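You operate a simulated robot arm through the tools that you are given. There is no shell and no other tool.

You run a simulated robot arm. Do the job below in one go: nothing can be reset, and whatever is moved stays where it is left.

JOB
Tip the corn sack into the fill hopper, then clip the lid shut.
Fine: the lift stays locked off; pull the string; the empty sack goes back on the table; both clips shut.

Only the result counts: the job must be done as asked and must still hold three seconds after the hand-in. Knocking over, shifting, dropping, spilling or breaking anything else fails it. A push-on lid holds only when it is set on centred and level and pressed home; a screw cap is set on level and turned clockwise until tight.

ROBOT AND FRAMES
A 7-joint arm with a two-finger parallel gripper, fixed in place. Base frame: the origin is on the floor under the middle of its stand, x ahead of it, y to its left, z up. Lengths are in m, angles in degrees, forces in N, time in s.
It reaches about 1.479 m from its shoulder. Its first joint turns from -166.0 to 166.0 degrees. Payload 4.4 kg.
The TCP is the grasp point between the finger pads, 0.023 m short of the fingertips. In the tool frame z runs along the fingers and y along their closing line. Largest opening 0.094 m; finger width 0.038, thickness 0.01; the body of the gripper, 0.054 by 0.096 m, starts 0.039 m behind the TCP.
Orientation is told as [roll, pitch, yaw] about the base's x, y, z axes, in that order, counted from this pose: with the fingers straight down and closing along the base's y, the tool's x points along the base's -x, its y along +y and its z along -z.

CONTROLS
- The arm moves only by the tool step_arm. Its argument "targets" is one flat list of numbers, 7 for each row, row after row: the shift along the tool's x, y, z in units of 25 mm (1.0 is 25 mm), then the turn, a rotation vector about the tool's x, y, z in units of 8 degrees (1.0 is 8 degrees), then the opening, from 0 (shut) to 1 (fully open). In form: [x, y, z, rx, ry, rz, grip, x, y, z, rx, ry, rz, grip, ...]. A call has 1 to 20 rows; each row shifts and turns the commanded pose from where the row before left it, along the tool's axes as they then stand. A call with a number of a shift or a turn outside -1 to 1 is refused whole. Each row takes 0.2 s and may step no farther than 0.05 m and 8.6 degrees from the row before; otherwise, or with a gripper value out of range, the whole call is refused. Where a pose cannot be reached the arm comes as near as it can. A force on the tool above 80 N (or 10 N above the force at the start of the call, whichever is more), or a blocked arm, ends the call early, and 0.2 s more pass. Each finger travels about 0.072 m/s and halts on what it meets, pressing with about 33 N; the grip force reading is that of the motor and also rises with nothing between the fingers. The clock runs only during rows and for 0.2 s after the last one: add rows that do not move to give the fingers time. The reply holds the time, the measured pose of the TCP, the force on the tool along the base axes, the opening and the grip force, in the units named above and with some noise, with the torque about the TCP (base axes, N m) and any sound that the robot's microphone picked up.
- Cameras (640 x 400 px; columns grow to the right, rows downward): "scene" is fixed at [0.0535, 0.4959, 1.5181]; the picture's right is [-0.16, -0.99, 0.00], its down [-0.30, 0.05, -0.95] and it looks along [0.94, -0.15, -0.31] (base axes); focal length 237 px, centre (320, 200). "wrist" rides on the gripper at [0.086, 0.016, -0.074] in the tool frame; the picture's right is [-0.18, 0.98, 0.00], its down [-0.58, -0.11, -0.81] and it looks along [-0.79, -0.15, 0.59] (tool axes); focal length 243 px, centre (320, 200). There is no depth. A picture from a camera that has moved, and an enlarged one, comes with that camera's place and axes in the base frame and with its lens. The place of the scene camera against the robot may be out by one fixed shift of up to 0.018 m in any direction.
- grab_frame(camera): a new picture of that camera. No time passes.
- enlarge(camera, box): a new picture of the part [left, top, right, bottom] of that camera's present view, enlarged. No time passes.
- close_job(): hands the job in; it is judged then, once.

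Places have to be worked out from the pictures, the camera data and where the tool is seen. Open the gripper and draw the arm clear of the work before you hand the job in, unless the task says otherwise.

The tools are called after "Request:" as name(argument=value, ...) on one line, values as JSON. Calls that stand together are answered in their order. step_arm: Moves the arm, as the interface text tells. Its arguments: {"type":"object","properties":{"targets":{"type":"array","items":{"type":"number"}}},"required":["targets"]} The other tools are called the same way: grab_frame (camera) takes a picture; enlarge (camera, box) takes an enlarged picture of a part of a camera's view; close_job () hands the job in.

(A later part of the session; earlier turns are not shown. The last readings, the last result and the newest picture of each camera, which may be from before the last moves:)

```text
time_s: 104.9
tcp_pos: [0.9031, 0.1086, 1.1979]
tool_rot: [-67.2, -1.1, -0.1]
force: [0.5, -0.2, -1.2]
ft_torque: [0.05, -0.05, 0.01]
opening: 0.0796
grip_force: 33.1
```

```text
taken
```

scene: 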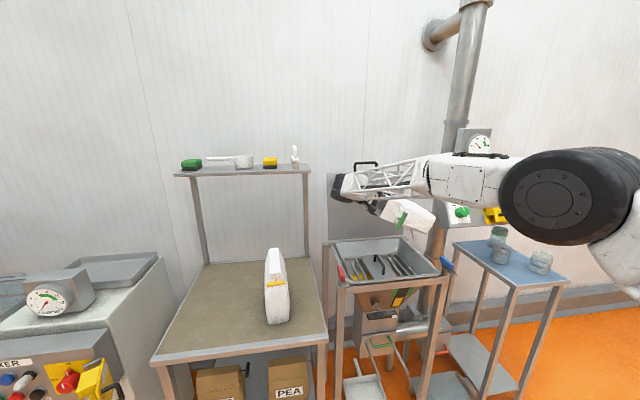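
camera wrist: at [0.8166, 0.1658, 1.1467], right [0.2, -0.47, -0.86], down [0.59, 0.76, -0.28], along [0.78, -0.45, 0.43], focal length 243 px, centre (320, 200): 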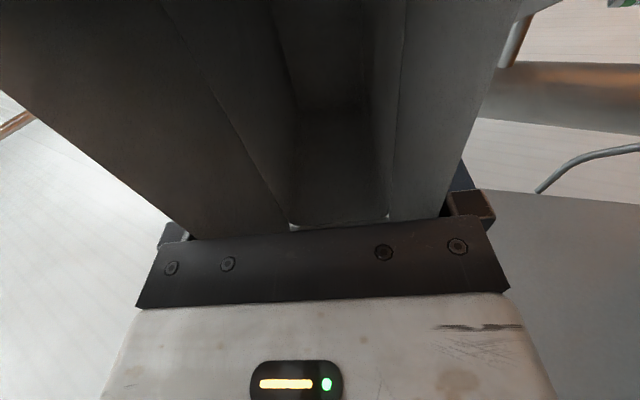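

The arm is retracing smoothly. I'll finish bringing the sack upright while rising to carrying height.

Request:
step_arm(targets=[0, -0.29, -0.12, -0.93, 0, 0, 0, 0, -0.28, -0.16, -0.93, 0, 0, 0, 0, -0.25, -0.2, -0.93, 0, 0, 0, 0, -0.22, -0.23, -0.93, 0, 0, 0, 0, -0.19, -0.26, -0.93, 0, 0, 0, 0, -0.16, -0.28, -0.93, 0, 0, 0, 0, -0.12, -0.3, -0.93, 0, 0, 0, 0, -0.08, -0.31, -0.93, 0, 0, 0, 0, -0.04, -0.32, -0.93, 0, 0, 0, 0, 0, 0, 0, 0, 0, 0])

Request:
grab_frame(camera="scene")

Request:
enlarge(camera="scene", box=[320, 110, 520, 310])

```text
time_s: 107.1
tcp_pos: [0.9025, 0.1083, 1.2703]
tool_rot: [-0.1, -1.1, -0.2]
force: [0.3, -0.4, -1.4]
ft_torque: [0.02, -0.05, -0.02]
opening: 0.0796
grip_force: 33.0
```

```text
taken
```

scene: 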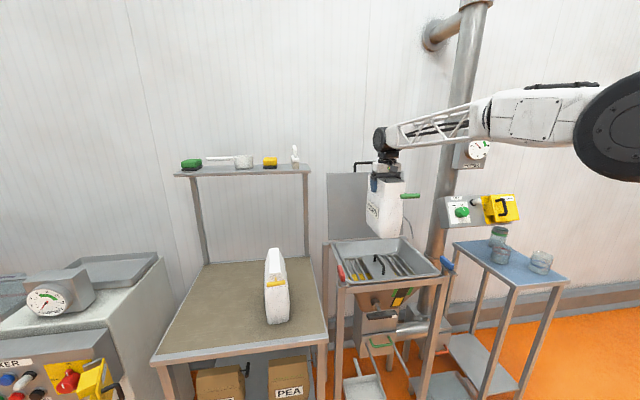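

```text
2.00 times, centred on (420, 210) of scene
camera zoom: at [0.0535, 0.4959, 1.5181], right [-0.16, -0.99, 0.0], down [-0.3, 0.05, -0.95], along [0.94, -0.15, -0.31], focal length 474 px, centre (120, 180)
```

zoom: 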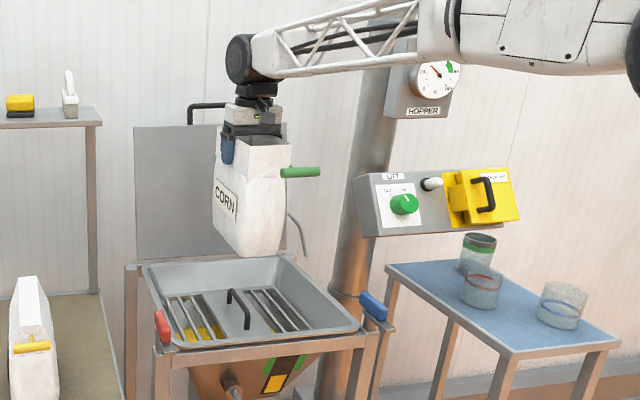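

Everything around is undisturbed. I'll carry the empty sack back over to the table at y ≈ 0.78, well away from RICE.

Request:
step_arm(targets=[0.05, 0.6, 0, 0, 0.14, 0, 0, 0.05, 0.98, 0, 0, 0, 0, 0, 0.05, 0.98, 0, 0, 0, 0, 0, 0.05, 0.98, 0, 0, 0, 0, 0, 0.05, 0.98, 0, 0, 0, 0, 0, 0.05, 0.98, 0, 0, 0, 0, 0, 0.05, 0.98, 0, 0, 0, 0, 0, 0.05, 0.98, 0, 0, 0, 0, 0, 0.05, 0.98, 0, 0, 0, 0, 0, 0.05, 0.98, 0, 0, 0, 0, 0, 0.05, 0.98, 0, 0, 0, 0, 0, 0.05, 0.98, 0, 0, 0, 0, 0, 0.05, 0.98, 0, 0, 0, 0, 0, 0.05, 0.98, 0, 0, 0, 0, 0])

Request:
step_arm(targets=[0.05, 0.98, 0, 0, 0, 0, 0, 0.05, 0.98, 0, 0, 0, 0, 0, 0.05, 0.98, 0, 0, 0, 0, 0, 0.05, 0.98, 0, 0, 0, 0, 0, 0.05, 0.98, 0, 0, 0, 0, 0, 0.05, 0.98, 0, 0, 0, 0, 0, 0.05, 0.98, 0, 0, 0, 0, 0, 0.05, 0.98, 0, 0, 0, 0, 0, 0.05, 0.98, 0, 0, 0, 0, 0, 0.05, 0.98, 0, 0, 0, 0, 0, 0.05, 0.98, 0, 0, 0, 0, 0, 0.05, 0.98, 0, 0, 0, 0, 0, 0.05, 0.98, 0, 0, 0, 0, 0, 0.05, 0.98, 0, 0, 0, 0, 0, 0, 0, 0, 0, 0, 0, 0])

Request:
grab_frame(camera="scene")

Request:
grab_frame(camera="wrist")

```text
time_s: 110.1
tcp_pos: [0.8852, 0.4389, 1.2678]
tool_rot: [-0.3, -0.1, -0.3]
force: [0.2, 0.6, -0.4]
ft_torque: [-0.01, -0.08, 0.0]
opening: 0.0796
grip_force: 33.1
```

```text
time_s: 113.3
tcp_pos: [0.8711, 0.7852, 1.2672]
tool_rot: [-0.4, 0.1, -0.2]
force: [-0.3, -0.1, -1.4]
ft_torque: [0.01, -0.03, 0.03]
opening: 0.0795
grip_force: 32.8
```

```text
taken
```

scene: 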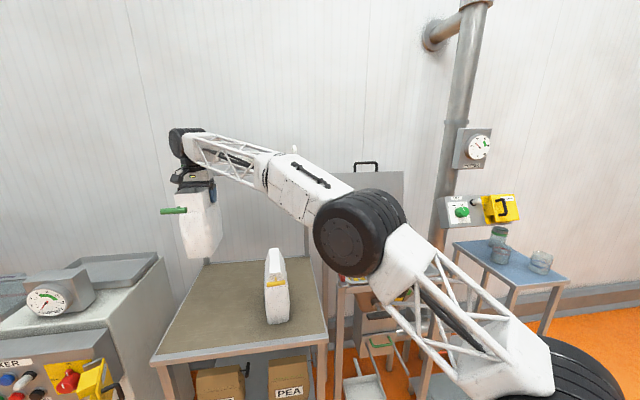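

```text
taken
camera wrist: at [0.7843, 0.802, 1.3414], right [0.19, 0.98, 0.0], down [0.58, -0.11, 0.81], along [0.79, -0.15, -0.59], focal length 243 px, centre (320, 200)
```

wrist: 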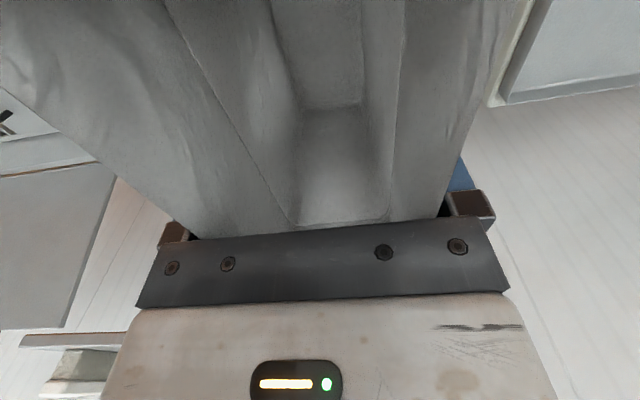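

The sack is empty and over the clear part of the table. I'll lower it, stopping about 2 cm above the surface.

Request:
step_arm(targets=[0, 0, 0.95, 0, 0, 0, 0, 0, 0, 0.95, 0, 0, 0, 0, 0, 0, 0.95, 0, 0, 0, 0, 0, 0, 0.95, 0, 0, 0, 0, 0, 0, 0.95, 0, 0, 0, 0, 0, 0, 0.95, 0, 0, 0, 0, 0, 0, 0.95, 0, 0, 0, 0, 0, 0, 0.95, 0, 0, 0, 0, 0, 0, 0.95, 0, 0, 0, 0, 0, 0, 0.95, 0, 0, 0, 0, 0, 0, 0.95, 0, 0, 0, 0, 0, 0, 0, 0, 0, 0, 0])

Request:
enlarge(camera="scene", box=[140, 220, 320, 350])

```text
time_s: 115.9
tcp_pos: [0.8689, 0.7834, 1.0062]
tool_rot: [-0.3, 0.1, -0.2]
force: [0.2, 0.5, 0.0]
ft_torque: [-0.03, -0.03, 0.0]
opening: 0.0795
grip_force: 32.7
```

```text
3.08 times, centred on (230, 285) of scene
camera zoom: at [0.0535, 0.4959, 1.5181], right [-0.16, -0.99, 0.0], down [-0.3, 0.05, -0.95], along [0.94, -0.15, -0.31], focal length 729 px, centre (597, -62)
```

zoom: 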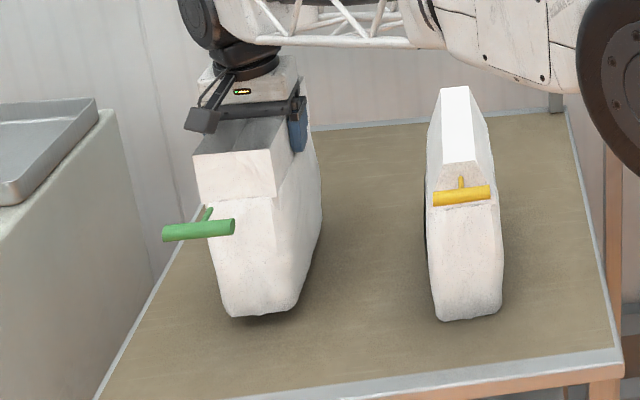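

It's just above the table and level. I'll lower the last bit gently.

Request:
step_arm(targets=[0, 0, 0.25, 0, 0, 0, 0, 0, 0, 0.25, 0, 0, 0, 0, 0, 0, 0.2, 0, 0, 0, 0, 0, 0, 0, 0, 0, 0, 0])

```text
time_s: 116.9
tcp_pos: [0.8697, 0.7827, 0.9879]
tool_rot: [-0.4, 0.0, -0.2]
force: [0.0, 0.3, -0.3]
ft_torque: [0.02, -0.05, 0.0]
opening: 0.0796
grip_force: 33.4
```

Request:
step_arm(targets=[0, 0, 0.1, 0, 0, 0, 0, 0, 0, 0.08, 0, 0, 0, 0, 0, 0, 0, 0, 0, 0, 0])

Request:
enlarge(camera="scene", box=[160, 230, 260, 340])

```text
time_s: 117.7
tcp_pos: [0.8712, 0.7838, 0.9866]
tool_rot: [-0.1, 0.0, -0.2]
force: [-2.1, -1.1, 11.0]
ft_torque: [0.31, -0.58, 0.01]
opening: 0.0795
grip_force: 33.0
```

```text
3.64 times, centred on (210, 285) of scene
camera zoom: at [0.0535, 0.4959, 1.5181], right [-0.16, -0.99, 0.0], down [-0.3, 0.05, -0.95], along [0.94, -0.15, -0.31], focal length 862 px, centre (720, -109)
```

zoom: 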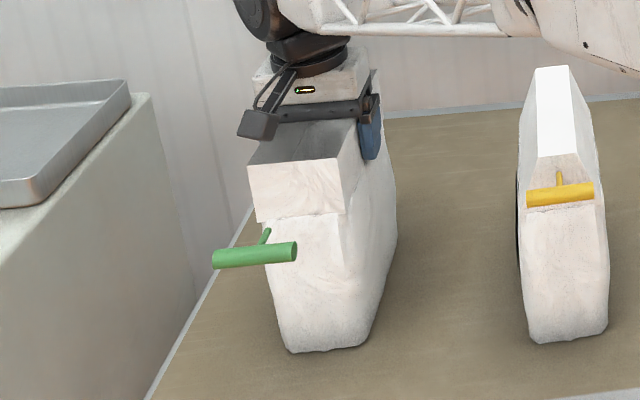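

The upward force shows the sack standing on the table. I'll open the fingers and lift straight off.

Request:
step_arm(targets=[0, 0, 0, 0, 0, 0, 0.92, 0, 0, 0, 0, 0, 0, 1, 0, 0, 0, 0, 0, 0, 1, 0, 0, -0.3, 0, 0, 0, 1, 0, 0, -0.6, 0, 0, 0, 1, 0, 0, -0.8, 0, 0, 0, 1, 0, 0, -1, 0, 0, 0, 1, 0, 0, -1, 0, 0, 0, 1, 0, 0, -1, 0, 0, 0, 1, 0, 0, -1, 0, 0, 0, 1])

Request:
grab_frame(camera="scene")

Request:
grab_frame(camera="wrist")

```text
time_s: 119.9
tcp_pos: [0.8711, 0.7839, 1.1267]
tool_rot: [-0.3, 0.1, -0.1]
force: [-0.3, 0.8, -0.4]
ft_torque: [-0.03, 0.05, 0.03]
opening: 0.0943
grip_force: 0.1
```

```text
taken
```

scene: 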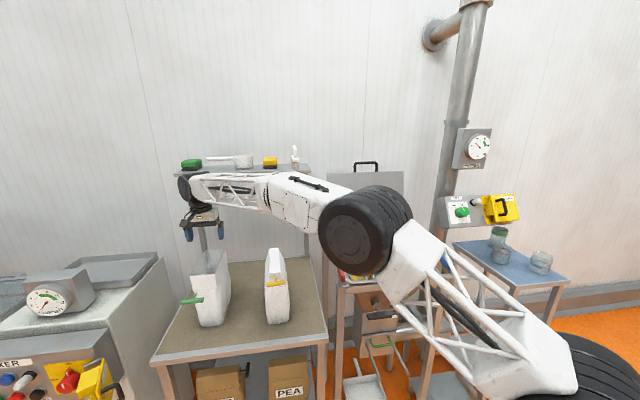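

```text
taken
camera wrist: at [0.7852, 0.8013, 1.2011], right [0.19, 0.98, -0.01], down [0.58, -0.11, 0.81], along [0.79, -0.15, -0.59], focal length 243 px, centre (320, 200)
```

wrist: 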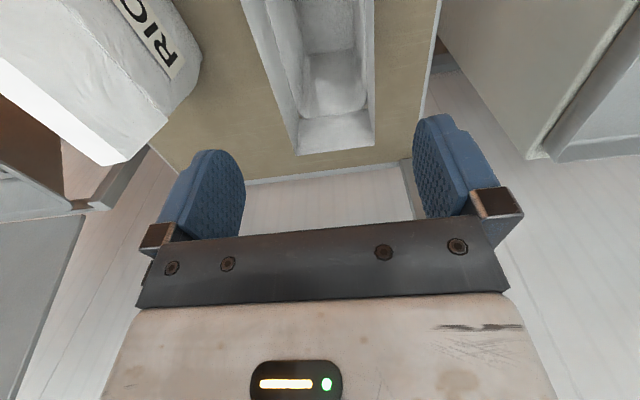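

The empty sack stands on the table, clear of RICE. Now for the lid: I'll rise and travel back towards the hopper.

Request:
step_arm(targets=[0, 0, -0.95, 0, 0, 0, 0.4, 0, 0, -0.95, 0, 0, 0, 0.4, 0, 0, -0.95, 0, 0, 0, 0.4, 0, 0, -0.95, 0, 0, 0, 0.4, 0, 0, -0.95, 0, 0, 0, 0.4, 0, 0, -0.95, 0, 0, 0, 0.4, -0.11, -0.98, 0, 0, 0, 0, 0.4, -0.11, -0.98, 0, 0, 0, 0, 0.4, -0.11, -0.98, 0, 0, 0, 0, 0.4, -0.11, -0.98, 0, 0, 0, 0, 0.4, -0.11, -0.98, 0, 0, 0, 0, 0.4, -0.11, -0.98, 0, 0, 0, 0, 0.4, -0.11, -0.98, 0, 0, 0, 0, 0.4, -0.11, -0.98, 0, 0, 0, 0, 0.4, -0.11, -0.98, 0, 0, 0, 0, 0.4, -0.11, -0.98, 0, 0, 0, 0, 0.4, -0.11, -0.98, 0, 0, 0, 0, 0.4, -0.11, -0.98, 0, 0, 0, 0, 0.4, -0.11, -0.98, 0, 0, 0, 0, 0.4, -0.11, -0.98, 0, 0, 0, 0, 0.4])

Request:
step_arm(targets=[-0.11, -0.98, 0, 0, 0, 0, 0.4, -0.11, -0.98, 0, 0, 0, 0, 0.4, -0.11, -0.98, 0, 0, 0, 0, 0.4, -0.11, -0.98, 0, 0, 0, 0, 0.4, -0.11, -0.98, 0, 0, 0, 0, 0.4, -0.11, -0.98, 0, 0, 0, 0, 0.4, -0.11, -0.98, 0, 0, 0, 0, 0.4, -0.11, -0.98, 0, 0, 0, 0, 0.4, -0.11, -0.98, 0, 0, 0, 0, 0.4, -0.11, -0.98, 0, 0, 0, 0, 0.4, -0.11, -0.98, 0, 0, 0, 0, 0.4, -0.11, -0.98, 0, 0, 0, 0, 0.4, -0.11, -0.98, 0, 0, 0, 0, 0.4, -0.11, -0.98, 0, 0, 0, 0, 0.4])

Request:
grab_frame(camera="wrist")

Request:
grab_frame(camera="scene")

```text
time_s: 124.1
tcp_pos: [0.9099, 0.4417, 1.272]
tool_rot: [-0.2, 0.0, -0.1]
force: [0.1, -0.2, -0.3]
ft_torque: [-0.02, -0.02, -0.01]
opening: 0.0378
grip_force: 0.0
```

```text
time_s: 127.1
tcp_pos: [0.9464, 0.1013, 1.2714]
tool_rot: [-0.1, 0.0, 0.0]
force: [0.3, 0.0, 0.2]
ft_torque: [0.02, -0.03, 0.0]
opening: 0.0378
grip_force: 0.0
```

```text
taken
camera wrist: at [0.8592, 0.1179, 1.3459], right [0.19, 0.98, 0.0], down [0.58, -0.11, 0.81], along [0.79, -0.15, -0.59], focal length 243 px, centre (320, 200)
```

wrist: 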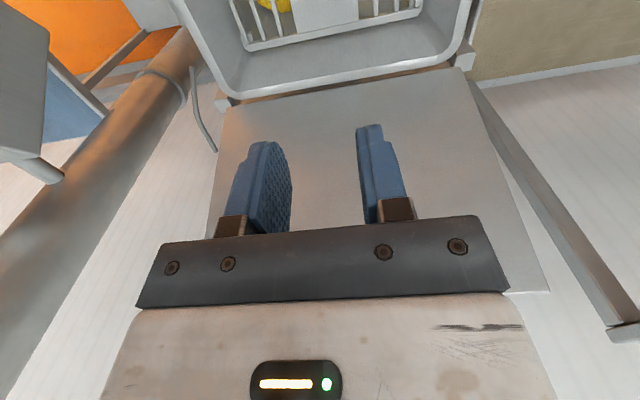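

```text
taken
```

scene: 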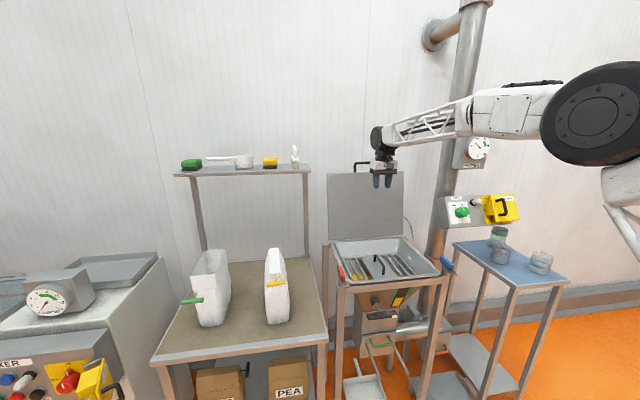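

I'll check the hopper inside, the level window and the gauge before closing up.

Request:
enlarge(camera="scene", box=[320, 230, 460, 330])

Request:
enlarge(camera="scene", box=[440, 115, 520, 175])

Request:
enlarge(camera="wrist", box=[160, 0, 500, 130])

```text
4.00 times, centred on (390, 280) of scene
camera zoom: at [0.0535, 0.4959, 1.5181], right [-0.16, -0.99, 0.0], down [-0.3, 0.05, -0.95], along [0.94, -0.15, -0.31], focal length 948 px, centre (40, -120)
```

zoom: 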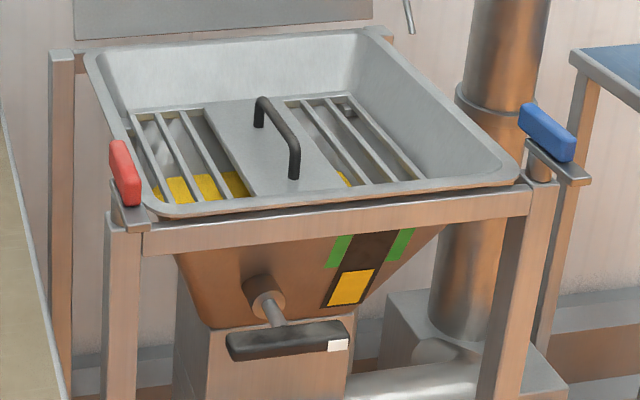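

```text
6.67 times, centred on (480, 145) of scene
camera zoom: at [0.0535, 0.4959, 1.5181], right [-0.16, -0.99, 0.0], down [-0.3, 0.05, -0.95], along [0.94, -0.15, -0.31], focal length 1580 px, centre (-747, 567)
```

zoom: 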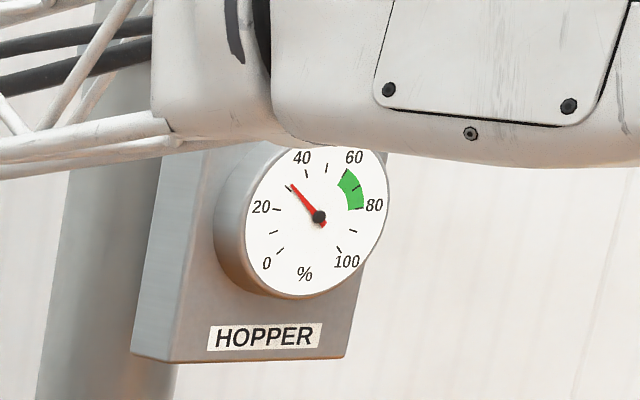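

```text
1.88 times, centred on (330, 65) of wrist
camera zoom: at [0.8592, 0.1179, 1.3459], right [0.19, 0.98, 0.0], down [0.58, -0.11, 0.81], along [0.79, -0.15, -0.59], focal length 457 px, centre (301, 454)
```

zoom: 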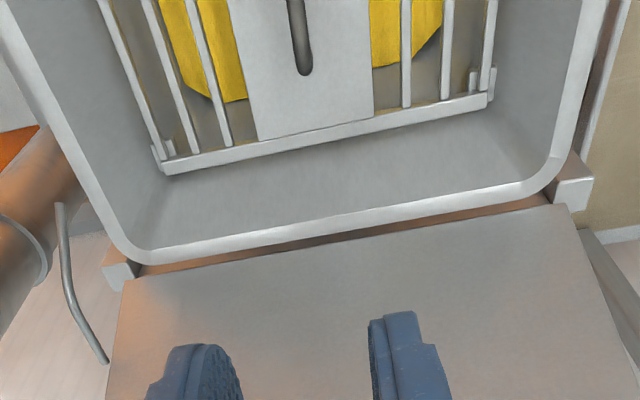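

The corn level in the hopper window has risen and the tray is clean. The wall gauge still reads about 30%, as it did at the start. Now I'll turn the wrist and rise to re-grip the lid handle.

Request:
step_arm(targets=[0, 0, 0, 0, 0, 1, 0.4, 0, 0, 0, 0, 0, 1, 0.4, 0, 0, 0, 0, 0, 1, 0.4, 0, 0, 0, 0, 0, 1, 0.4, 0, 0, 0, 0, 0, 1, 0.4, 0, 0, 0, 0, 0, 1, 0.4, 0, 0, 0, 0, 0, 1, 0.4, 0, 0, 0, 0, 0, 1, 0.4, 0, 0, 0, 0, 0, 1, 0.4, 0, 0, 0, 0, 0, 1, 0.4, 0, 0, 0, 0, 0, 1, 0.4, 0, 0, -0.9, 0, 0, 0.25, 0.4, 0, 0, -0.9, 0, 0, 0, 0.4, 0, 0, -0.9, 0, 0, 0, 0.4, 0, 0, -0.9, 0, 0, 0, 0.4, 0, 0.6, -0.6, 0, 0, 0, 0.4, 0, 1, 0, 0, 0, 0, 0.4, 0, 1, 0, 0, 0, 0, 0.4])

Request:
grab_frame(camera="wrist")

Request:
enlarge(camera="scene", box=[310, 120, 470, 250])

```text
time_s: 130.9
tcp_pos: [1.0117, 0.1011, 1.3784]
tool_rot: [0.0, -0.2, -90.3]
force: [0.5, 0.2, 1.7]
ft_torque: [0.0, -0.02, 0.01]
opening: 0.0377
grip_force: 0.0
```

```text
taken
camera wrist: at [1.0275, 0.1879, 1.4517], right [0.98, -0.19, 0.0], down [-0.11, -0.58, 0.81], along [-0.15, -0.79, -0.59], focal length 243 px, centre (320, 200)
```

wrist: 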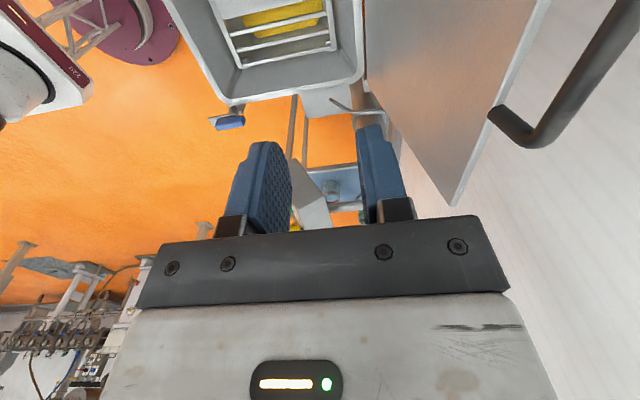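

```text
3.08 times, centred on (390, 185) of scene
camera zoom: at [0.0535, 0.4959, 1.5181], right [-0.16, -0.99, 0.0], down [-0.3, 0.05, -0.95], along [0.94, -0.15, -0.31], focal length 729 px, centre (105, 246)
```

zoom: 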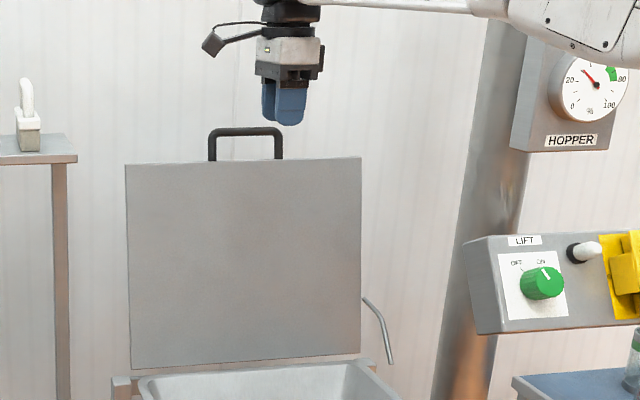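

The handle bar sits near (1.155, 0.10, 1.324). I'll move forward above it, then down around it.

Request:
step_arm(targets=[0, 0.95, 0.04, 0, 0, 0, 0.4, 0, 0.95, 0.04, 0, 0, 0, 0.4, 0, 0.95, 0.04, 0, 0, 0, 0.4, 0, 0.95, 0.04, 0, 0, 0, 0.4, 0, 0.95, 0.04, 0, 0, 0, 0.4, 0, 0.95, 0.04, 0, 0, 0, 0.4, 0, 0, 0, 0, 0, 0, 0.4])

Request:
enlarge(camera="wrist", box=[200, 0, 480, 240])

```text
time_s: 132.5
tcp_pos: [1.1547, 0.0976, 1.37]
tool_rot: [-0.2, -0.3, -90.2]
force: [0.3, 0.3, 0.5]
ft_torque: [0.0, 0.0, 0.01]
opening: 0.0378
grip_force: 0.0
```

```text
1.67 times, centred on (340, 120) of wrist
camera zoom: at [1.1702, 0.1851, 1.4436], right [0.98, -0.19, 0.0], down [-0.11, -0.58, 0.81], along [-0.15, -0.79, -0.59], focal length 404 px, centre (287, 333)
```

zoom: 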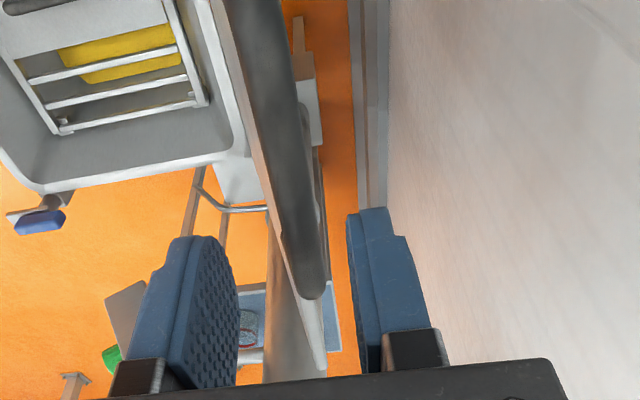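

The bar is between the fingers. I'll go down to bar height and close.

Request:
step_arm(targets=[0, 0, 0.6, 0, 0, 0, 0.4, 0, 0, 0.6, 0, 0, 0, 0.4, 0, 0, 0.62, 0, 0, 0, 0.4, 0, 0, 0, 0, 0, 0, 0, 0, 0, 0, 0, 0, 0, 0, 0, 0, 0, 0, 0, 0, 0])

Request:
enlarge(camera="wrist", box=[200, 0, 480, 240])

```text
time_s: 133.9
tcp_pos: [1.1528, 0.0993, 1.3238]
tool_rot: [-0.1, -0.3, -90.2]
force: [0.0, 0.3, -2.7]
ft_torque: [0.11, -0.05, 0.07]
opening: 0.0134
grip_force: 45.0
```

```text
1.67 times, centred on (340, 120) of wrist
camera zoom: at [1.1691, 0.1856, 1.3971], right [0.98, -0.19, 0.0], down [-0.11, -0.58, 0.81], along [-0.15, -0.79, -0.59], focal length 404 px, centre (287, 333)
```

zoom: 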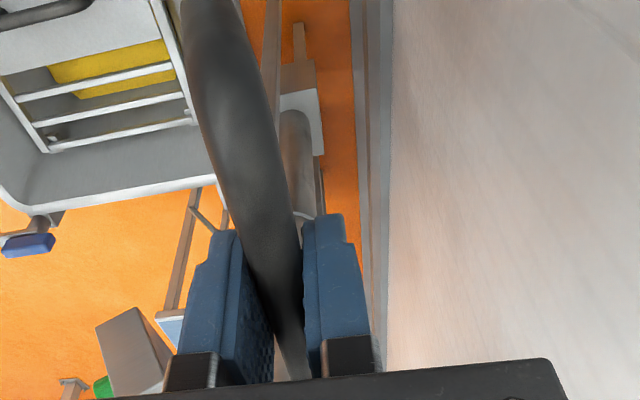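

The bar is gripped again (13.4 mm). I'll swing the lid forward along the fitted arc (hinge about (1.081, 0.952), radius 0.379), in stages.

Request:
step_arm(targets=[0, -0.92, -0.164, 0, 0, 0, 0, 0, -0.92, -0.088, 0, 0, 0, 0, 0, -0.924, -0.036, 0, 0, 0, 0, 0, -0.928, 0.024, 0, 0, 0, 0, 0, -0.92, 0.076, 0, 0, 0, 0, 0, -0.92, 0.136, 0, 0, 0, 0, 0, -0.904, 0.188, 0, 0, 0, 0, 0, -0.892, 0.248, 0, 0, 0, 0])

Request:
enlarge(camera="scene", box=[310, 140, 480, 320])

```text
time_s: 135.7
tcp_pos: [0.9715, 0.0993, 1.3183]
tool_rot: [0.0, -0.2, -90.1]
force: [-1.2, -28.7, 0.6]
ft_torque: [-0.8, -0.16, 1.75]
opening: 0.0138
grip_force: 44.8
```

```text
2.22 times, centred on (395, 230) of scene
camera zoom: at [0.0535, 0.4959, 1.5181], right [-0.16, -0.99, 0.0], down [-0.3, 0.05, -0.95], along [0.94, -0.15, -0.31], focal length 527 px, centre (153, 133)
```

zoom: 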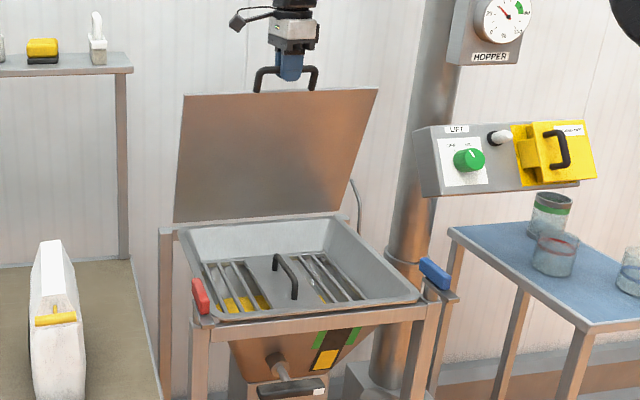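

Moving well; there's a bit of sideways drag, so I'll ease slightly to −y and carry on.

Request:
step_arm(targets=[-0.06, -0.876, 0.296, 0, 0, 0, 0, 0, -0.856, 0.352, 0, 0, 0, 0, 0, -0.836, 0.404, 0, 0, 0, 0, 0, -0.808, 0.456, 0, 0, 0, 0, 0, -0.776, 0.5, 0, 0, 0, 0, 0, -0.744, 0.552, 0, 0, 0, 0, 0, -0.712, 0.592, 0, 0, 0, 0])

Request:
enlarge(camera="scene", box=[310, 140, 480, 320])

```text
time_s: 137.3
tcp_pos: [0.8308, 0.0979, 1.2384]
tool_rot: [0.0, -0.2, -90.1]
force: [-13.5, 31.1, 11.7]
ft_torque: [-0.18, -0.08, 1.63]
opening: 0.0136
grip_force: 44.9
```

```text
2.22 times, centred on (395, 230) of scene
camera zoom: at [0.0535, 0.4959, 1.5181], right [-0.16, -0.99, 0.0], down [-0.3, 0.05, -0.95], along [0.94, -0.15, -0.31], focal length 527 px, centre (153, 133)
```

zoom: 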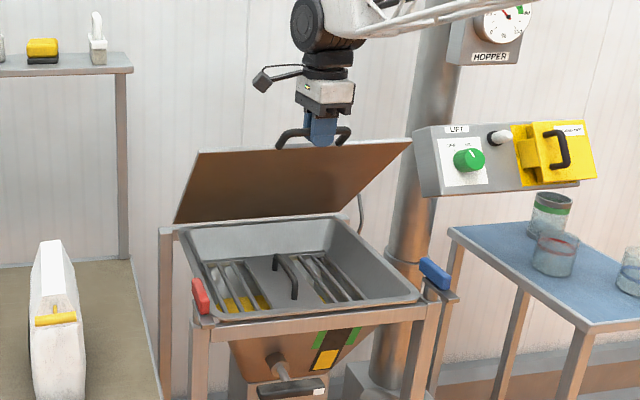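

The sideways force is just stick friction. I'll continue down the arc.

Request:
step_arm(targets=[0.03, -0.672, 0.636, 0, 0, 0, 0, 0, -0.636, 0.676, 0, 0, 0, 0, 0, -0.592, 0.712, 0, 0, 0, 0, 0, -0.544, 0.748, 0, 0, 0, 0, 0, -0.5, 0.78, 0, 0, 0, 0, 0, -0.452, 0.808, 0, 0, 0, 0, 0, -0.4, 0.836, 0, 0, 0, 0])

Request:
enlarge(camera="scene", box=[310, 160, 480, 320])

```text
time_s: 138.9
tcp_pos: [0.7361, 0.0992, 1.1062]
tool_rot: [-0.1, -0.4, -90.2]
force: [-65.2, -25.2, 24.8]
ft_torque: [0.49, 0.04, 1.81]
opening: 0.0139
grip_force: 44.8
```

```text
2.50 times, centred on (395, 240) of scene
camera zoom: at [0.0535, 0.4959, 1.5181], right [-0.16, -0.99, 0.0], down [-0.3, 0.05, -0.95], along [0.94, -0.15, -0.31], focal length 592 px, centre (132, 100)
```

zoom: 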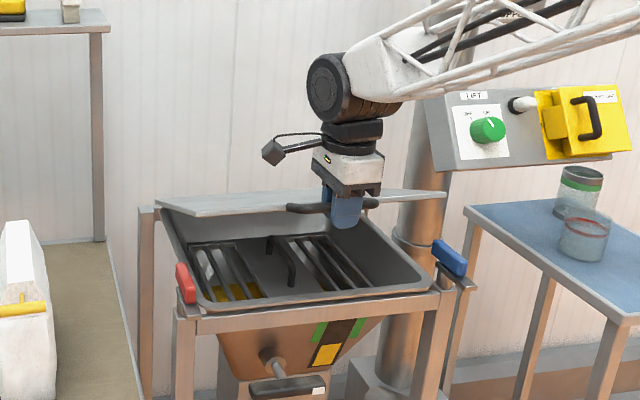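

Radial push has built up, so the effective radius is slightly larger at low angle. I'll correct outward and continue to about 10°.

Request:
step_arm(targets=[-0.02, -0.448, 0.812, 0, 0, 0, 0, 0, -0.3, 0.888, 0, 0, 0, 0, 0, -0.244, 0.908, 0, 0, 0, 0, 0, -0.192, 0.92, 0, 0, 0, 0])

Request:
enlarge(camera="scene", box=[310, 180, 480, 320])

```text
time_s: 139.9
tcp_pos: [0.7081, 0.0987, 1.0179]
tool_rot: [0.1, -0.2, -90.2]
force: [10.4, 5.4, -8.2]
ft_torque: [0.1, 0.09, 1.76]
opening: 0.0142
grip_force: 45.3
```

```text
2.86 times, centred on (395, 250) of scene
camera zoom: at [0.0535, 0.4959, 1.5181], right [-0.16, -0.99, 0.0], down [-0.3, 0.05, -0.95], along [0.94, -0.15, -0.31], focal length 677 px, centre (106, 57)
```

zoom: 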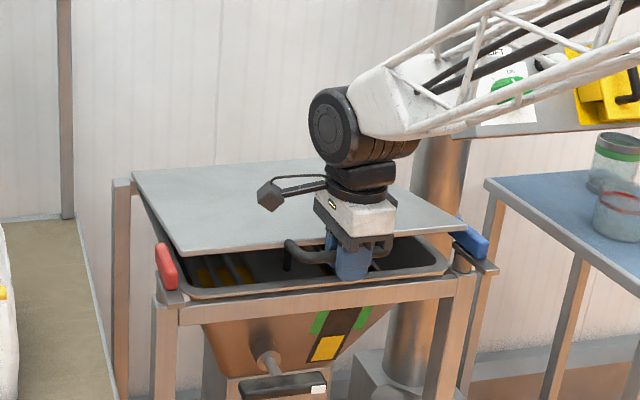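

Loads are small again. I'll lower the last stretch to the closed position.

Request:
step_arm(targets=[0, -0.12, 0.7, 0, 0, 0, 0, 0, -0.09, 0.7, 0, 0, 0, 0, 0, -0.05, 0.6, 0, 0, 0, 0, 0, -0.02, 0.3, 0, 0, 0, 0, 0, 0, 0, 0, 0, 0, 0])

Request:
enlarge(camera="scene", box=[310, 200, 480, 320])

```text
time_s: 141.1
tcp_pos: [0.701, 0.0986, 0.9632]
tool_rot: [0.0, -0.2, -90.0]
force: [13.9, 25.1, -5.6]
ft_torque: [0.03, 0.09, 1.7]
opening: 0.014
grip_force: 45.3
```

```text
3.33 times, centred on (395, 260) of scene
camera zoom: at [0.0535, 0.4959, 1.5181], right [-0.16, -0.99, 0.0], down [-0.3, 0.05, -0.95], along [0.94, -0.15, -0.31], focal length 790 px, centre (70, 0)
```

zoom: 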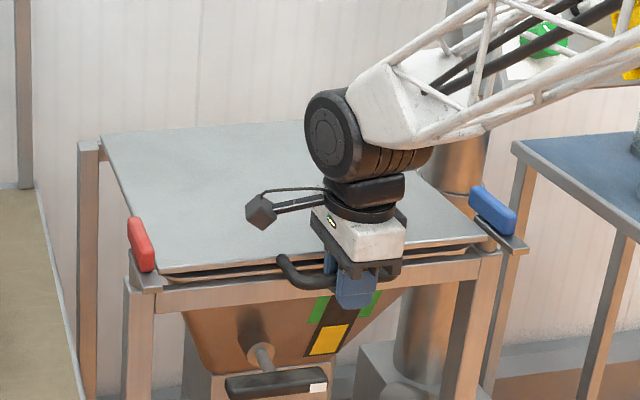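

Almost seated. I'll lower 4 mm more to bring the lid fully down and feel for contact.

Request:
step_arm(targets=[0, 0, 0.08, 0, 0, 0, 0, 0, 0, 0.08, 0, 0, 0, 0, 0, 0, 0, 0, 0, 0, 0])

Request:
enlarge(camera="scene", box=[320, 235, 400, 300])

```text
time_s: 141.9
tcp_pos: [0.7016, 0.098, 0.9581]
tool_rot: [0.0, -0.3, -90.3]
force: [8.9, 21.4, -6.1]
ft_torque: [-0.08, 0.03, 1.7]
opening: 0.0142
grip_force: 45.2
```

```text
6.15 times, centred on (360, 268) of scene
camera zoom: at [0.0535, 0.4959, 1.5181], right [-0.16, -0.99, 0.0], down [-0.3, 0.05, -0.95], along [0.94, -0.15, -0.31], focal length 1458 px, centre (74, -215)
```

zoom: 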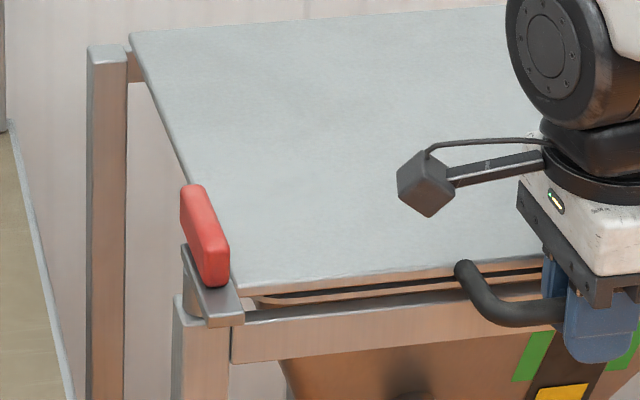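

The tool still carries some of the lid's weight. I'll lower a touch more.

Request:
step_arm(targets=[0, 0, 0.08, 0, 0, 0, 0, 0, 0, 0.08, 0, 0, 0, 0, 0, 0, 0, 0, 0, 0, 0])

```text
time_s: 142.7
tcp_pos: [0.7003, 0.0979, 0.9534]
tool_rot: [0.0, -0.1, -90.1]
force: [20.8, 36.6, -5.3]
ft_torque: [-0.03, 0.02, 1.76]
opening: 0.0137
grip_force: 45.4
```

Request:
step_arm(targets=[0.05, 0, 0.08, 0, 0, 0, 0, 0, 0, 0.08, 0, 0, 0, 0, 0, 0, 0, 0, 0, 0, 0])

Request:
enlarge(camera="scene", box=[330, 250, 460, 310])

```text
time_s: 143.5
tcp_pos: [0.7006, 0.0996, 0.951]
tool_rot: [0.1, -0.2, -90.3]
force: [1.5, -12.7, 37.0]
ft_torque: [0.07, -0.01, 1.72]
opening: 0.0143
grip_force: 44.8
```

```text
4.92 times, centred on (395, 280) of scene
camera zoom: at [0.0535, 0.4959, 1.5181], right [-0.16, -0.99, 0.0], down [-0.3, 0.05, -0.95], along [0.94, -0.15, -0.31], focal length 1167 px, centre (-49, -194)
```

zoom: 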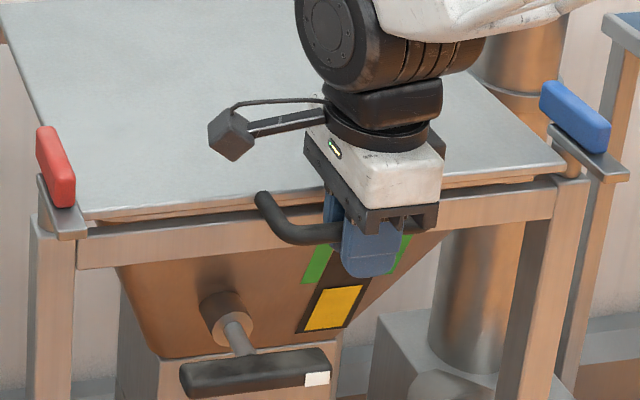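

The lid is seated (37 N up). I'll release the handle and lift straight off.

Request:
step_arm(targets=[0, 0, -0.04, 0, 0, 0, 0, 0, 0, 0, 0, 0, 0, 0.4, 0, 0, 0, 0, 0, 0, 0.4, 0, 0, -0.6, 0, 0, 0, 0.4, 0, 0, -1, 0, 0, 0, 0.4, 0, 0, -1, 0, 0, 0, 0.4, 0, 0, -1, 0, 0, 0, 0.4, 0, 0, -1, 0, 0, 0, 0.4, 0, 0, -1, 0, 0, 0, 0.4, 0, 0, -1, 0, 0, 0, 0.4])

Request:
grab_frame(camera="wrist")

Request:
enlarge(camera="scene", box=[320, 225, 470, 320])

```text
time_s: 145.7
tcp_pos: [0.6979, 0.0997, 1.1186]
tool_rot: [-0.1, -0.3, -90.1]
force: [-0.6, -0.9, -0.4]
ft_torque: [0.0, 0.0, -0.02]
opening: 0.0377
grip_force: 0.0
```

```text
taken
camera wrist: at [0.7138, 0.1866, 1.1904], right [0.98, -0.19, 0.0], down [-0.11, -0.58, 0.81], along [-0.15, -0.79, -0.59], focal length 243 px, centre (320, 200)
```

wrist: 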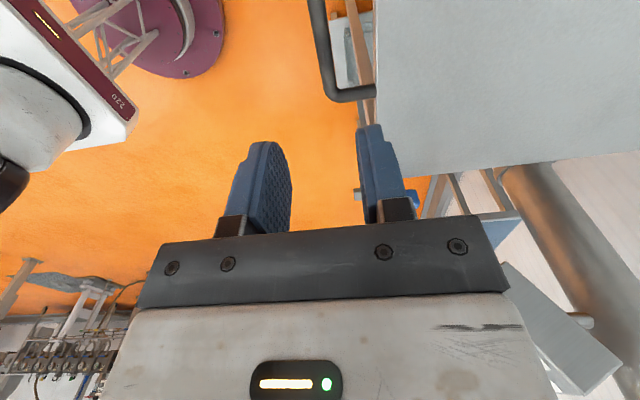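

```text
4.21 times, centred on (395, 272) of scene
camera zoom: at [0.0535, 0.4959, 1.5181], right [-0.16, -0.99, 0.0], down [-0.3, 0.05, -0.95], along [0.94, -0.15, -0.31], focal length 998 px, centre (4, -105)
```

zoom: 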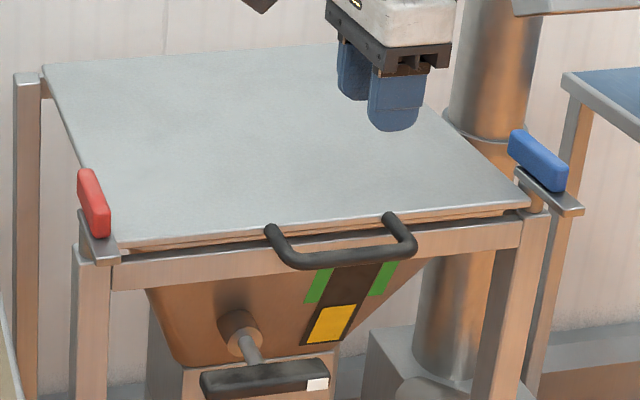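

The lid is down in its original closed position. Next come the clips: I'll turn the wrist and bring the camera close to the red one to see how it works.

Request:
step_arm(targets=[0.813, -0.167, 0, 0, 0, -1, 0.4, 0.828, -0.052, 0, 0, 0, -1, 0.4, 0.827, 0.064, 0, 0, 0, -1, 0.4, 0.811, 0.178, 0, 0, 0, -1, 0.4, 0.778, 0.289, 0, 0, 0, -1, 0.4, 0.73, 0.395, 0, 0, 0, -1, 0.4, 0.668, 0.492, 0, 0, 0, -1, 0.4, 0.592, 0.581, 0, 0, 0, -1, 0.4, 0.506, 0.658, 0, 0, 0, -1, 0.4, 0.41, 0.721, 0, 0, 0, -1, 0.4, 0.305, 0.772, 0, 0, 0, -1, 0.4, 0.195, 0.806, 0, 0, 0, -0.25, 0.4])

Request:
grab_frame(camera="wrist")

Request:
enlarge(camera="scene", box=[320, 240, 400, 310])

```text
time_s: 148.3
tcp_pos: [0.6497, 0.3425, 1.1169]
tool_rot: [-0.2, -0.1, 0.0]
force: [0.3, -0.2, -0.5]
ft_torque: [0.01, 0.01, 0.0]
opening: 0.0374
grip_force: 0.1
```

```text
taken
camera wrist: at [0.5633, 0.3584, 1.1899], right [0.19, 0.98, 0.0], down [0.58, -0.11, 0.81], along [0.79, -0.15, -0.59], focal length 243 px, centre (320, 200)
```

wrist: 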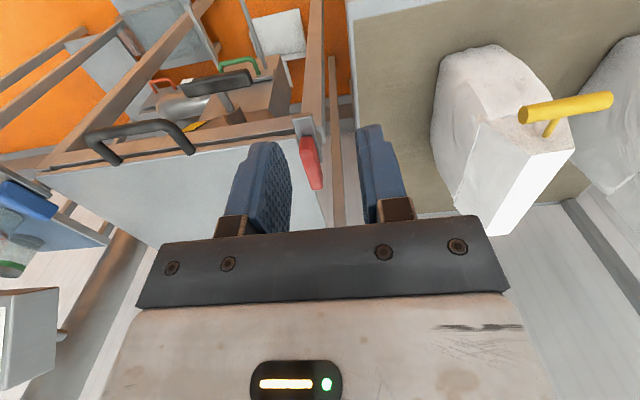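

```text
5.71 times, centred on (360, 275) of scene
camera zoom: at [0.0535, 0.4959, 1.5181], right [-0.16, -0.99, 0.0], down [-0.3, 0.05, -0.95], along [0.94, -0.15, -0.31], focal length 1354 px, centre (91, -229)
```

zoom: 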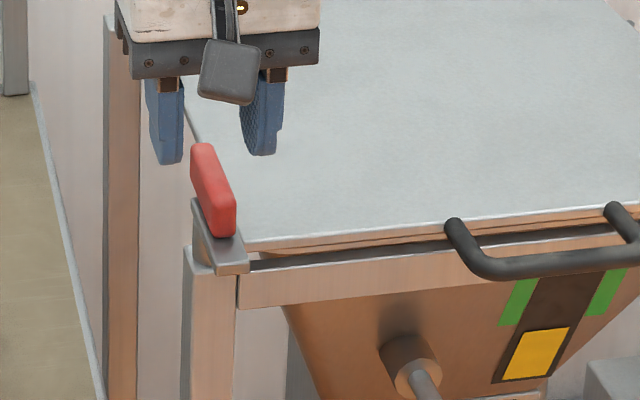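

Request:
enlarge(camera="wrist", box=[270, 90, 370, 200])

Request:
enlarge(camera="scene", box=[330, 258, 370, 292])

Request:
enlarge(camera="scene", box=[425, 248, 465, 282])

```text
3.64 times, centred on (320, 145) of wrist
camera zoom: at [0.5633, 0.3584, 1.1899], right [0.19, 0.98, 0.0], down [0.58, -0.11, 0.81], along [0.79, -0.15, -0.59], focal length 882 px, centre (320, 400)
```

zoom: 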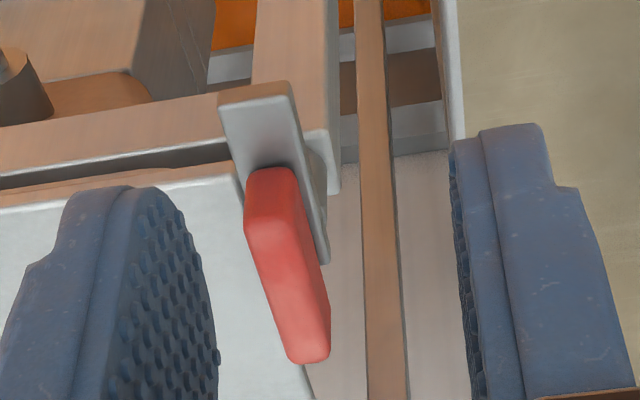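

```text
11.76 times, centred on (350, 275) of scene
camera zoom: at [0.0535, 0.4959, 1.5181], right [-0.16, -0.99, 0.0], down [-0.3, 0.05, -0.95], along [0.94, -0.15, -0.31], focal length 2788 px, centre (-33, -682)
```

zoom: 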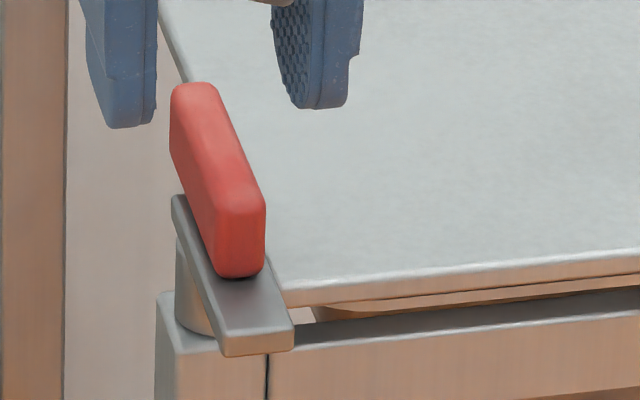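

```text
11.76 times, centred on (445, 265) of scene
camera zoom: at [0.0535, 0.4959, 1.5181], right [-0.16, -0.99, 0.0], down [-0.3, 0.05, -0.95], along [0.94, -0.15, -0.31], focal length 2788 px, centre (-1151, -565)
```

zoom: 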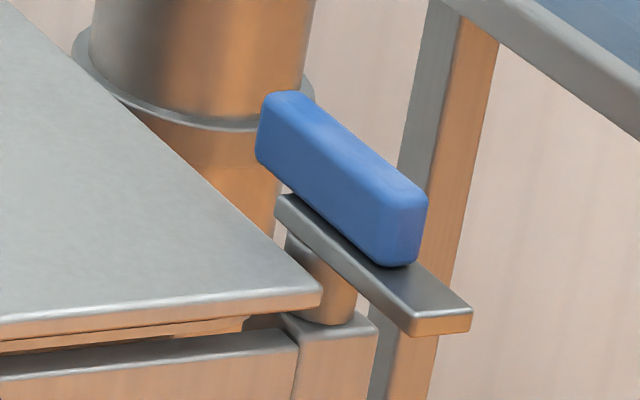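

Both clips are swivel bars on posts just outside the lid's front corners, currently parallel to the lid edge:

- **Red:** pivot about (0.750, 0.314), coloured grip block at x 0.735–0.807, y ≈ 0.310, z 0.968–0.99
- **Blue:** mirrored, near (0.750, −0.108)

I'll move above the red block.

Request:
step_arm(targets=[-1, -0.26, 0.4, 0, 0, 0, 0.4, -1, -0.26, 0.4, 0, 0, 0, 0.4, -1, -0.26, 0.4, 0, 0, 0, 0.4, -1, -0.26, 0.4, 0, 0, 0, 0.4, -1, -0.26, 0.4, 0, 0, 0, 0.4])

Request:
grab_frame(camera="wrist")

Request:
enlarge(camera="wrist", box=[220, 40, 440, 220])

Request:
enlarge(camera="scene", box=[320, 235, 400, 300])

```text
time_s: 149.5
tcp_pos: [0.7753, 0.312, 1.0644]
tool_rot: [-0.1, 0.0, -0.1]
force: [0.6, -0.9, 0.4]
ft_torque: [0.05, 0.0, 0.0]
opening: 0.0375
grip_force: 0.0
```

```text
taken
camera wrist: at [0.6886, 0.3286, 1.1377], right [0.19, 0.98, 0.0], down [0.58, -0.11, 0.81], along [0.79, -0.15, -0.59], focal length 243 px, centre (320, 200)
```

wrist: 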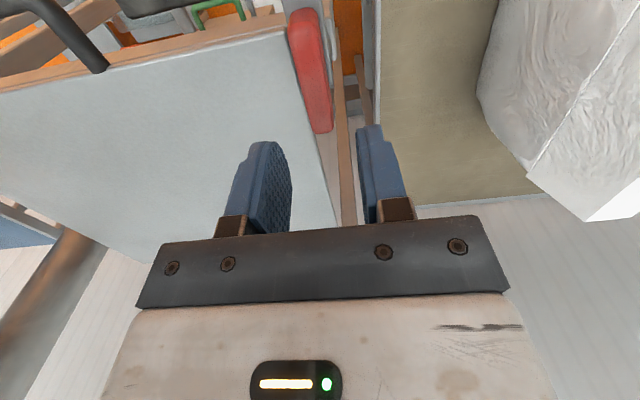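

```text
2.22 times, centred on (330, 130) of wrist
camera zoom: at [0.6886, 0.3286, 1.1377], right [0.19, 0.98, 0.0], down [0.58, -0.11, 0.81], along [0.79, -0.15, -0.59], focal length 539 px, centre (298, 356)
```

zoom: 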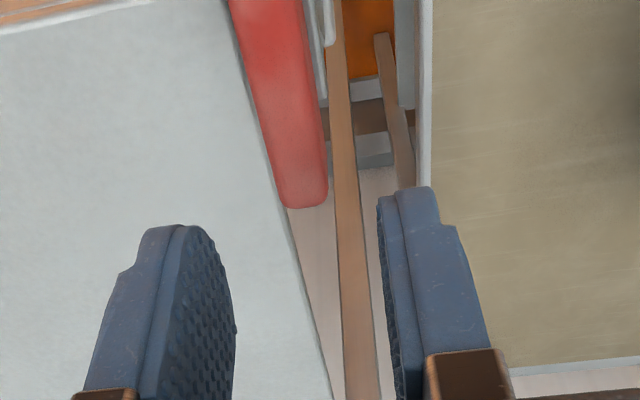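

```text
6.15 times, centred on (360, 268) of scene
camera zoom: at [0.0535, 0.4959, 1.5181], right [-0.16, -0.99, 0.0], down [-0.3, 0.05, -0.95], along [0.94, -0.15, -0.31], focal length 1458 px, centre (74, -215)
```

zoom: 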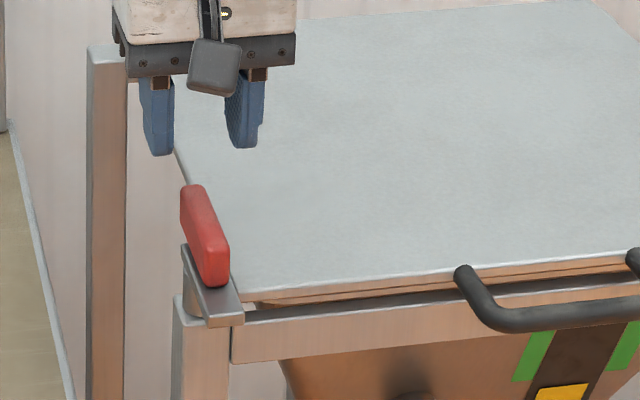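

The red block lines up between the fingers. I'll descend so the pads overlap the block but stay just above the plate (z ≈ 0.995).

Request:
step_arm(targets=[0, -0.03, 0.9, 0, 0, 0, 0.4, 0, -0.03, 0.9, 0, 0, 0, 0.4, 0, 0, 0.9, 0, 0, 0, 0.4])

Request:
enlarge(camera="wrist", box=[220, 40, 440, 240])

Request:
enlarge(camera="scene", box=[325, 240, 385, 295])

```text
time_s: 150.3
tcp_pos: [0.7769, 0.3087, 0.9989]
tool_rot: [-0.2, 0.0, -0.2]
force: [0.2, 0.3, 0.3]
ft_torque: [0.01, 0.0, 0.0]
opening: 0.0375
grip_force: 0.1
```

```text
2.00 times, centred on (330, 140) of wrist
camera zoom: at [0.6898, 0.325, 1.0735], right [0.19, 0.98, 0.0], down [0.58, -0.11, 0.81], along [0.79, -0.15, -0.59], focal length 485 px, centre (300, 320)
```

zoom: 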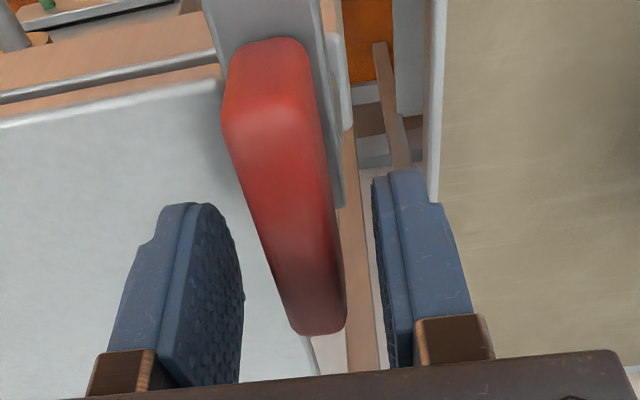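

```text
7.27 times, centred on (355, 268) of scene
camera zoom: at [0.0535, 0.4959, 1.5181], right [-0.16, -0.99, 0.0], down [-0.3, 0.05, -0.95], along [0.94, -0.15, -0.31], focal length 1724 px, centre (66, -291)
```

zoom: 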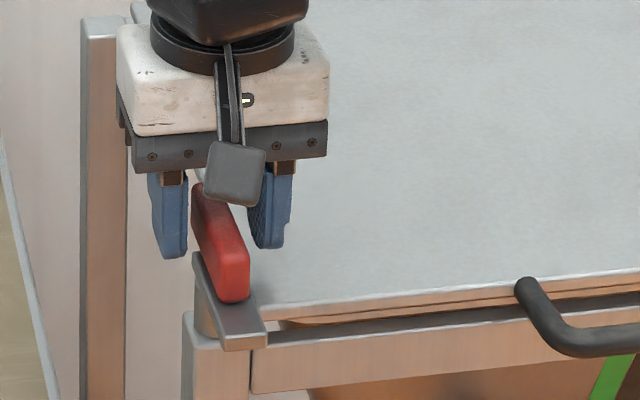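

The block is nicely between the pads. I'll lower 3 mm more and close on it.

Request:
step_arm(targets=[0, 0.03, 0.12, 0, 0, 0, 0.4, 0, 0, 0, 0, 0, 0, 0.2, 0, 0, 0, 0, 0, 0, 0, 0, 0, 0, 0, 0, 0, 0])

Request:
enlarge(camera="scene", box=[325, 240, 385, 295])

```text
time_s: 151.3
tcp_pos: [0.7763, 0.3103, 0.9968]
tool_rot: [-0.2, 0.0, -0.2]
force: [5.6, 28.0, -7.1]
ft_torque: [0.74, -0.93, -0.16]
opening: 0.0217
grip_force: 45.4
```

```text
7.27 times, centred on (355, 268) of scene
camera zoom: at [0.0535, 0.4959, 1.5181], right [-0.16, -0.99, 0.0], down [-0.3, 0.05, -0.95], along [0.94, -0.15, -0.31], focal length 1724 px, centre (66, -291)
```

zoom: 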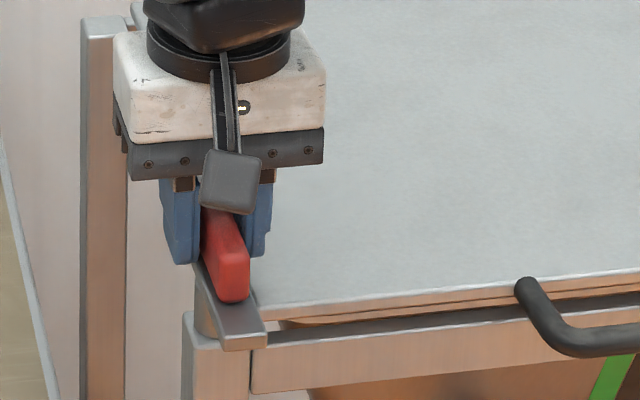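

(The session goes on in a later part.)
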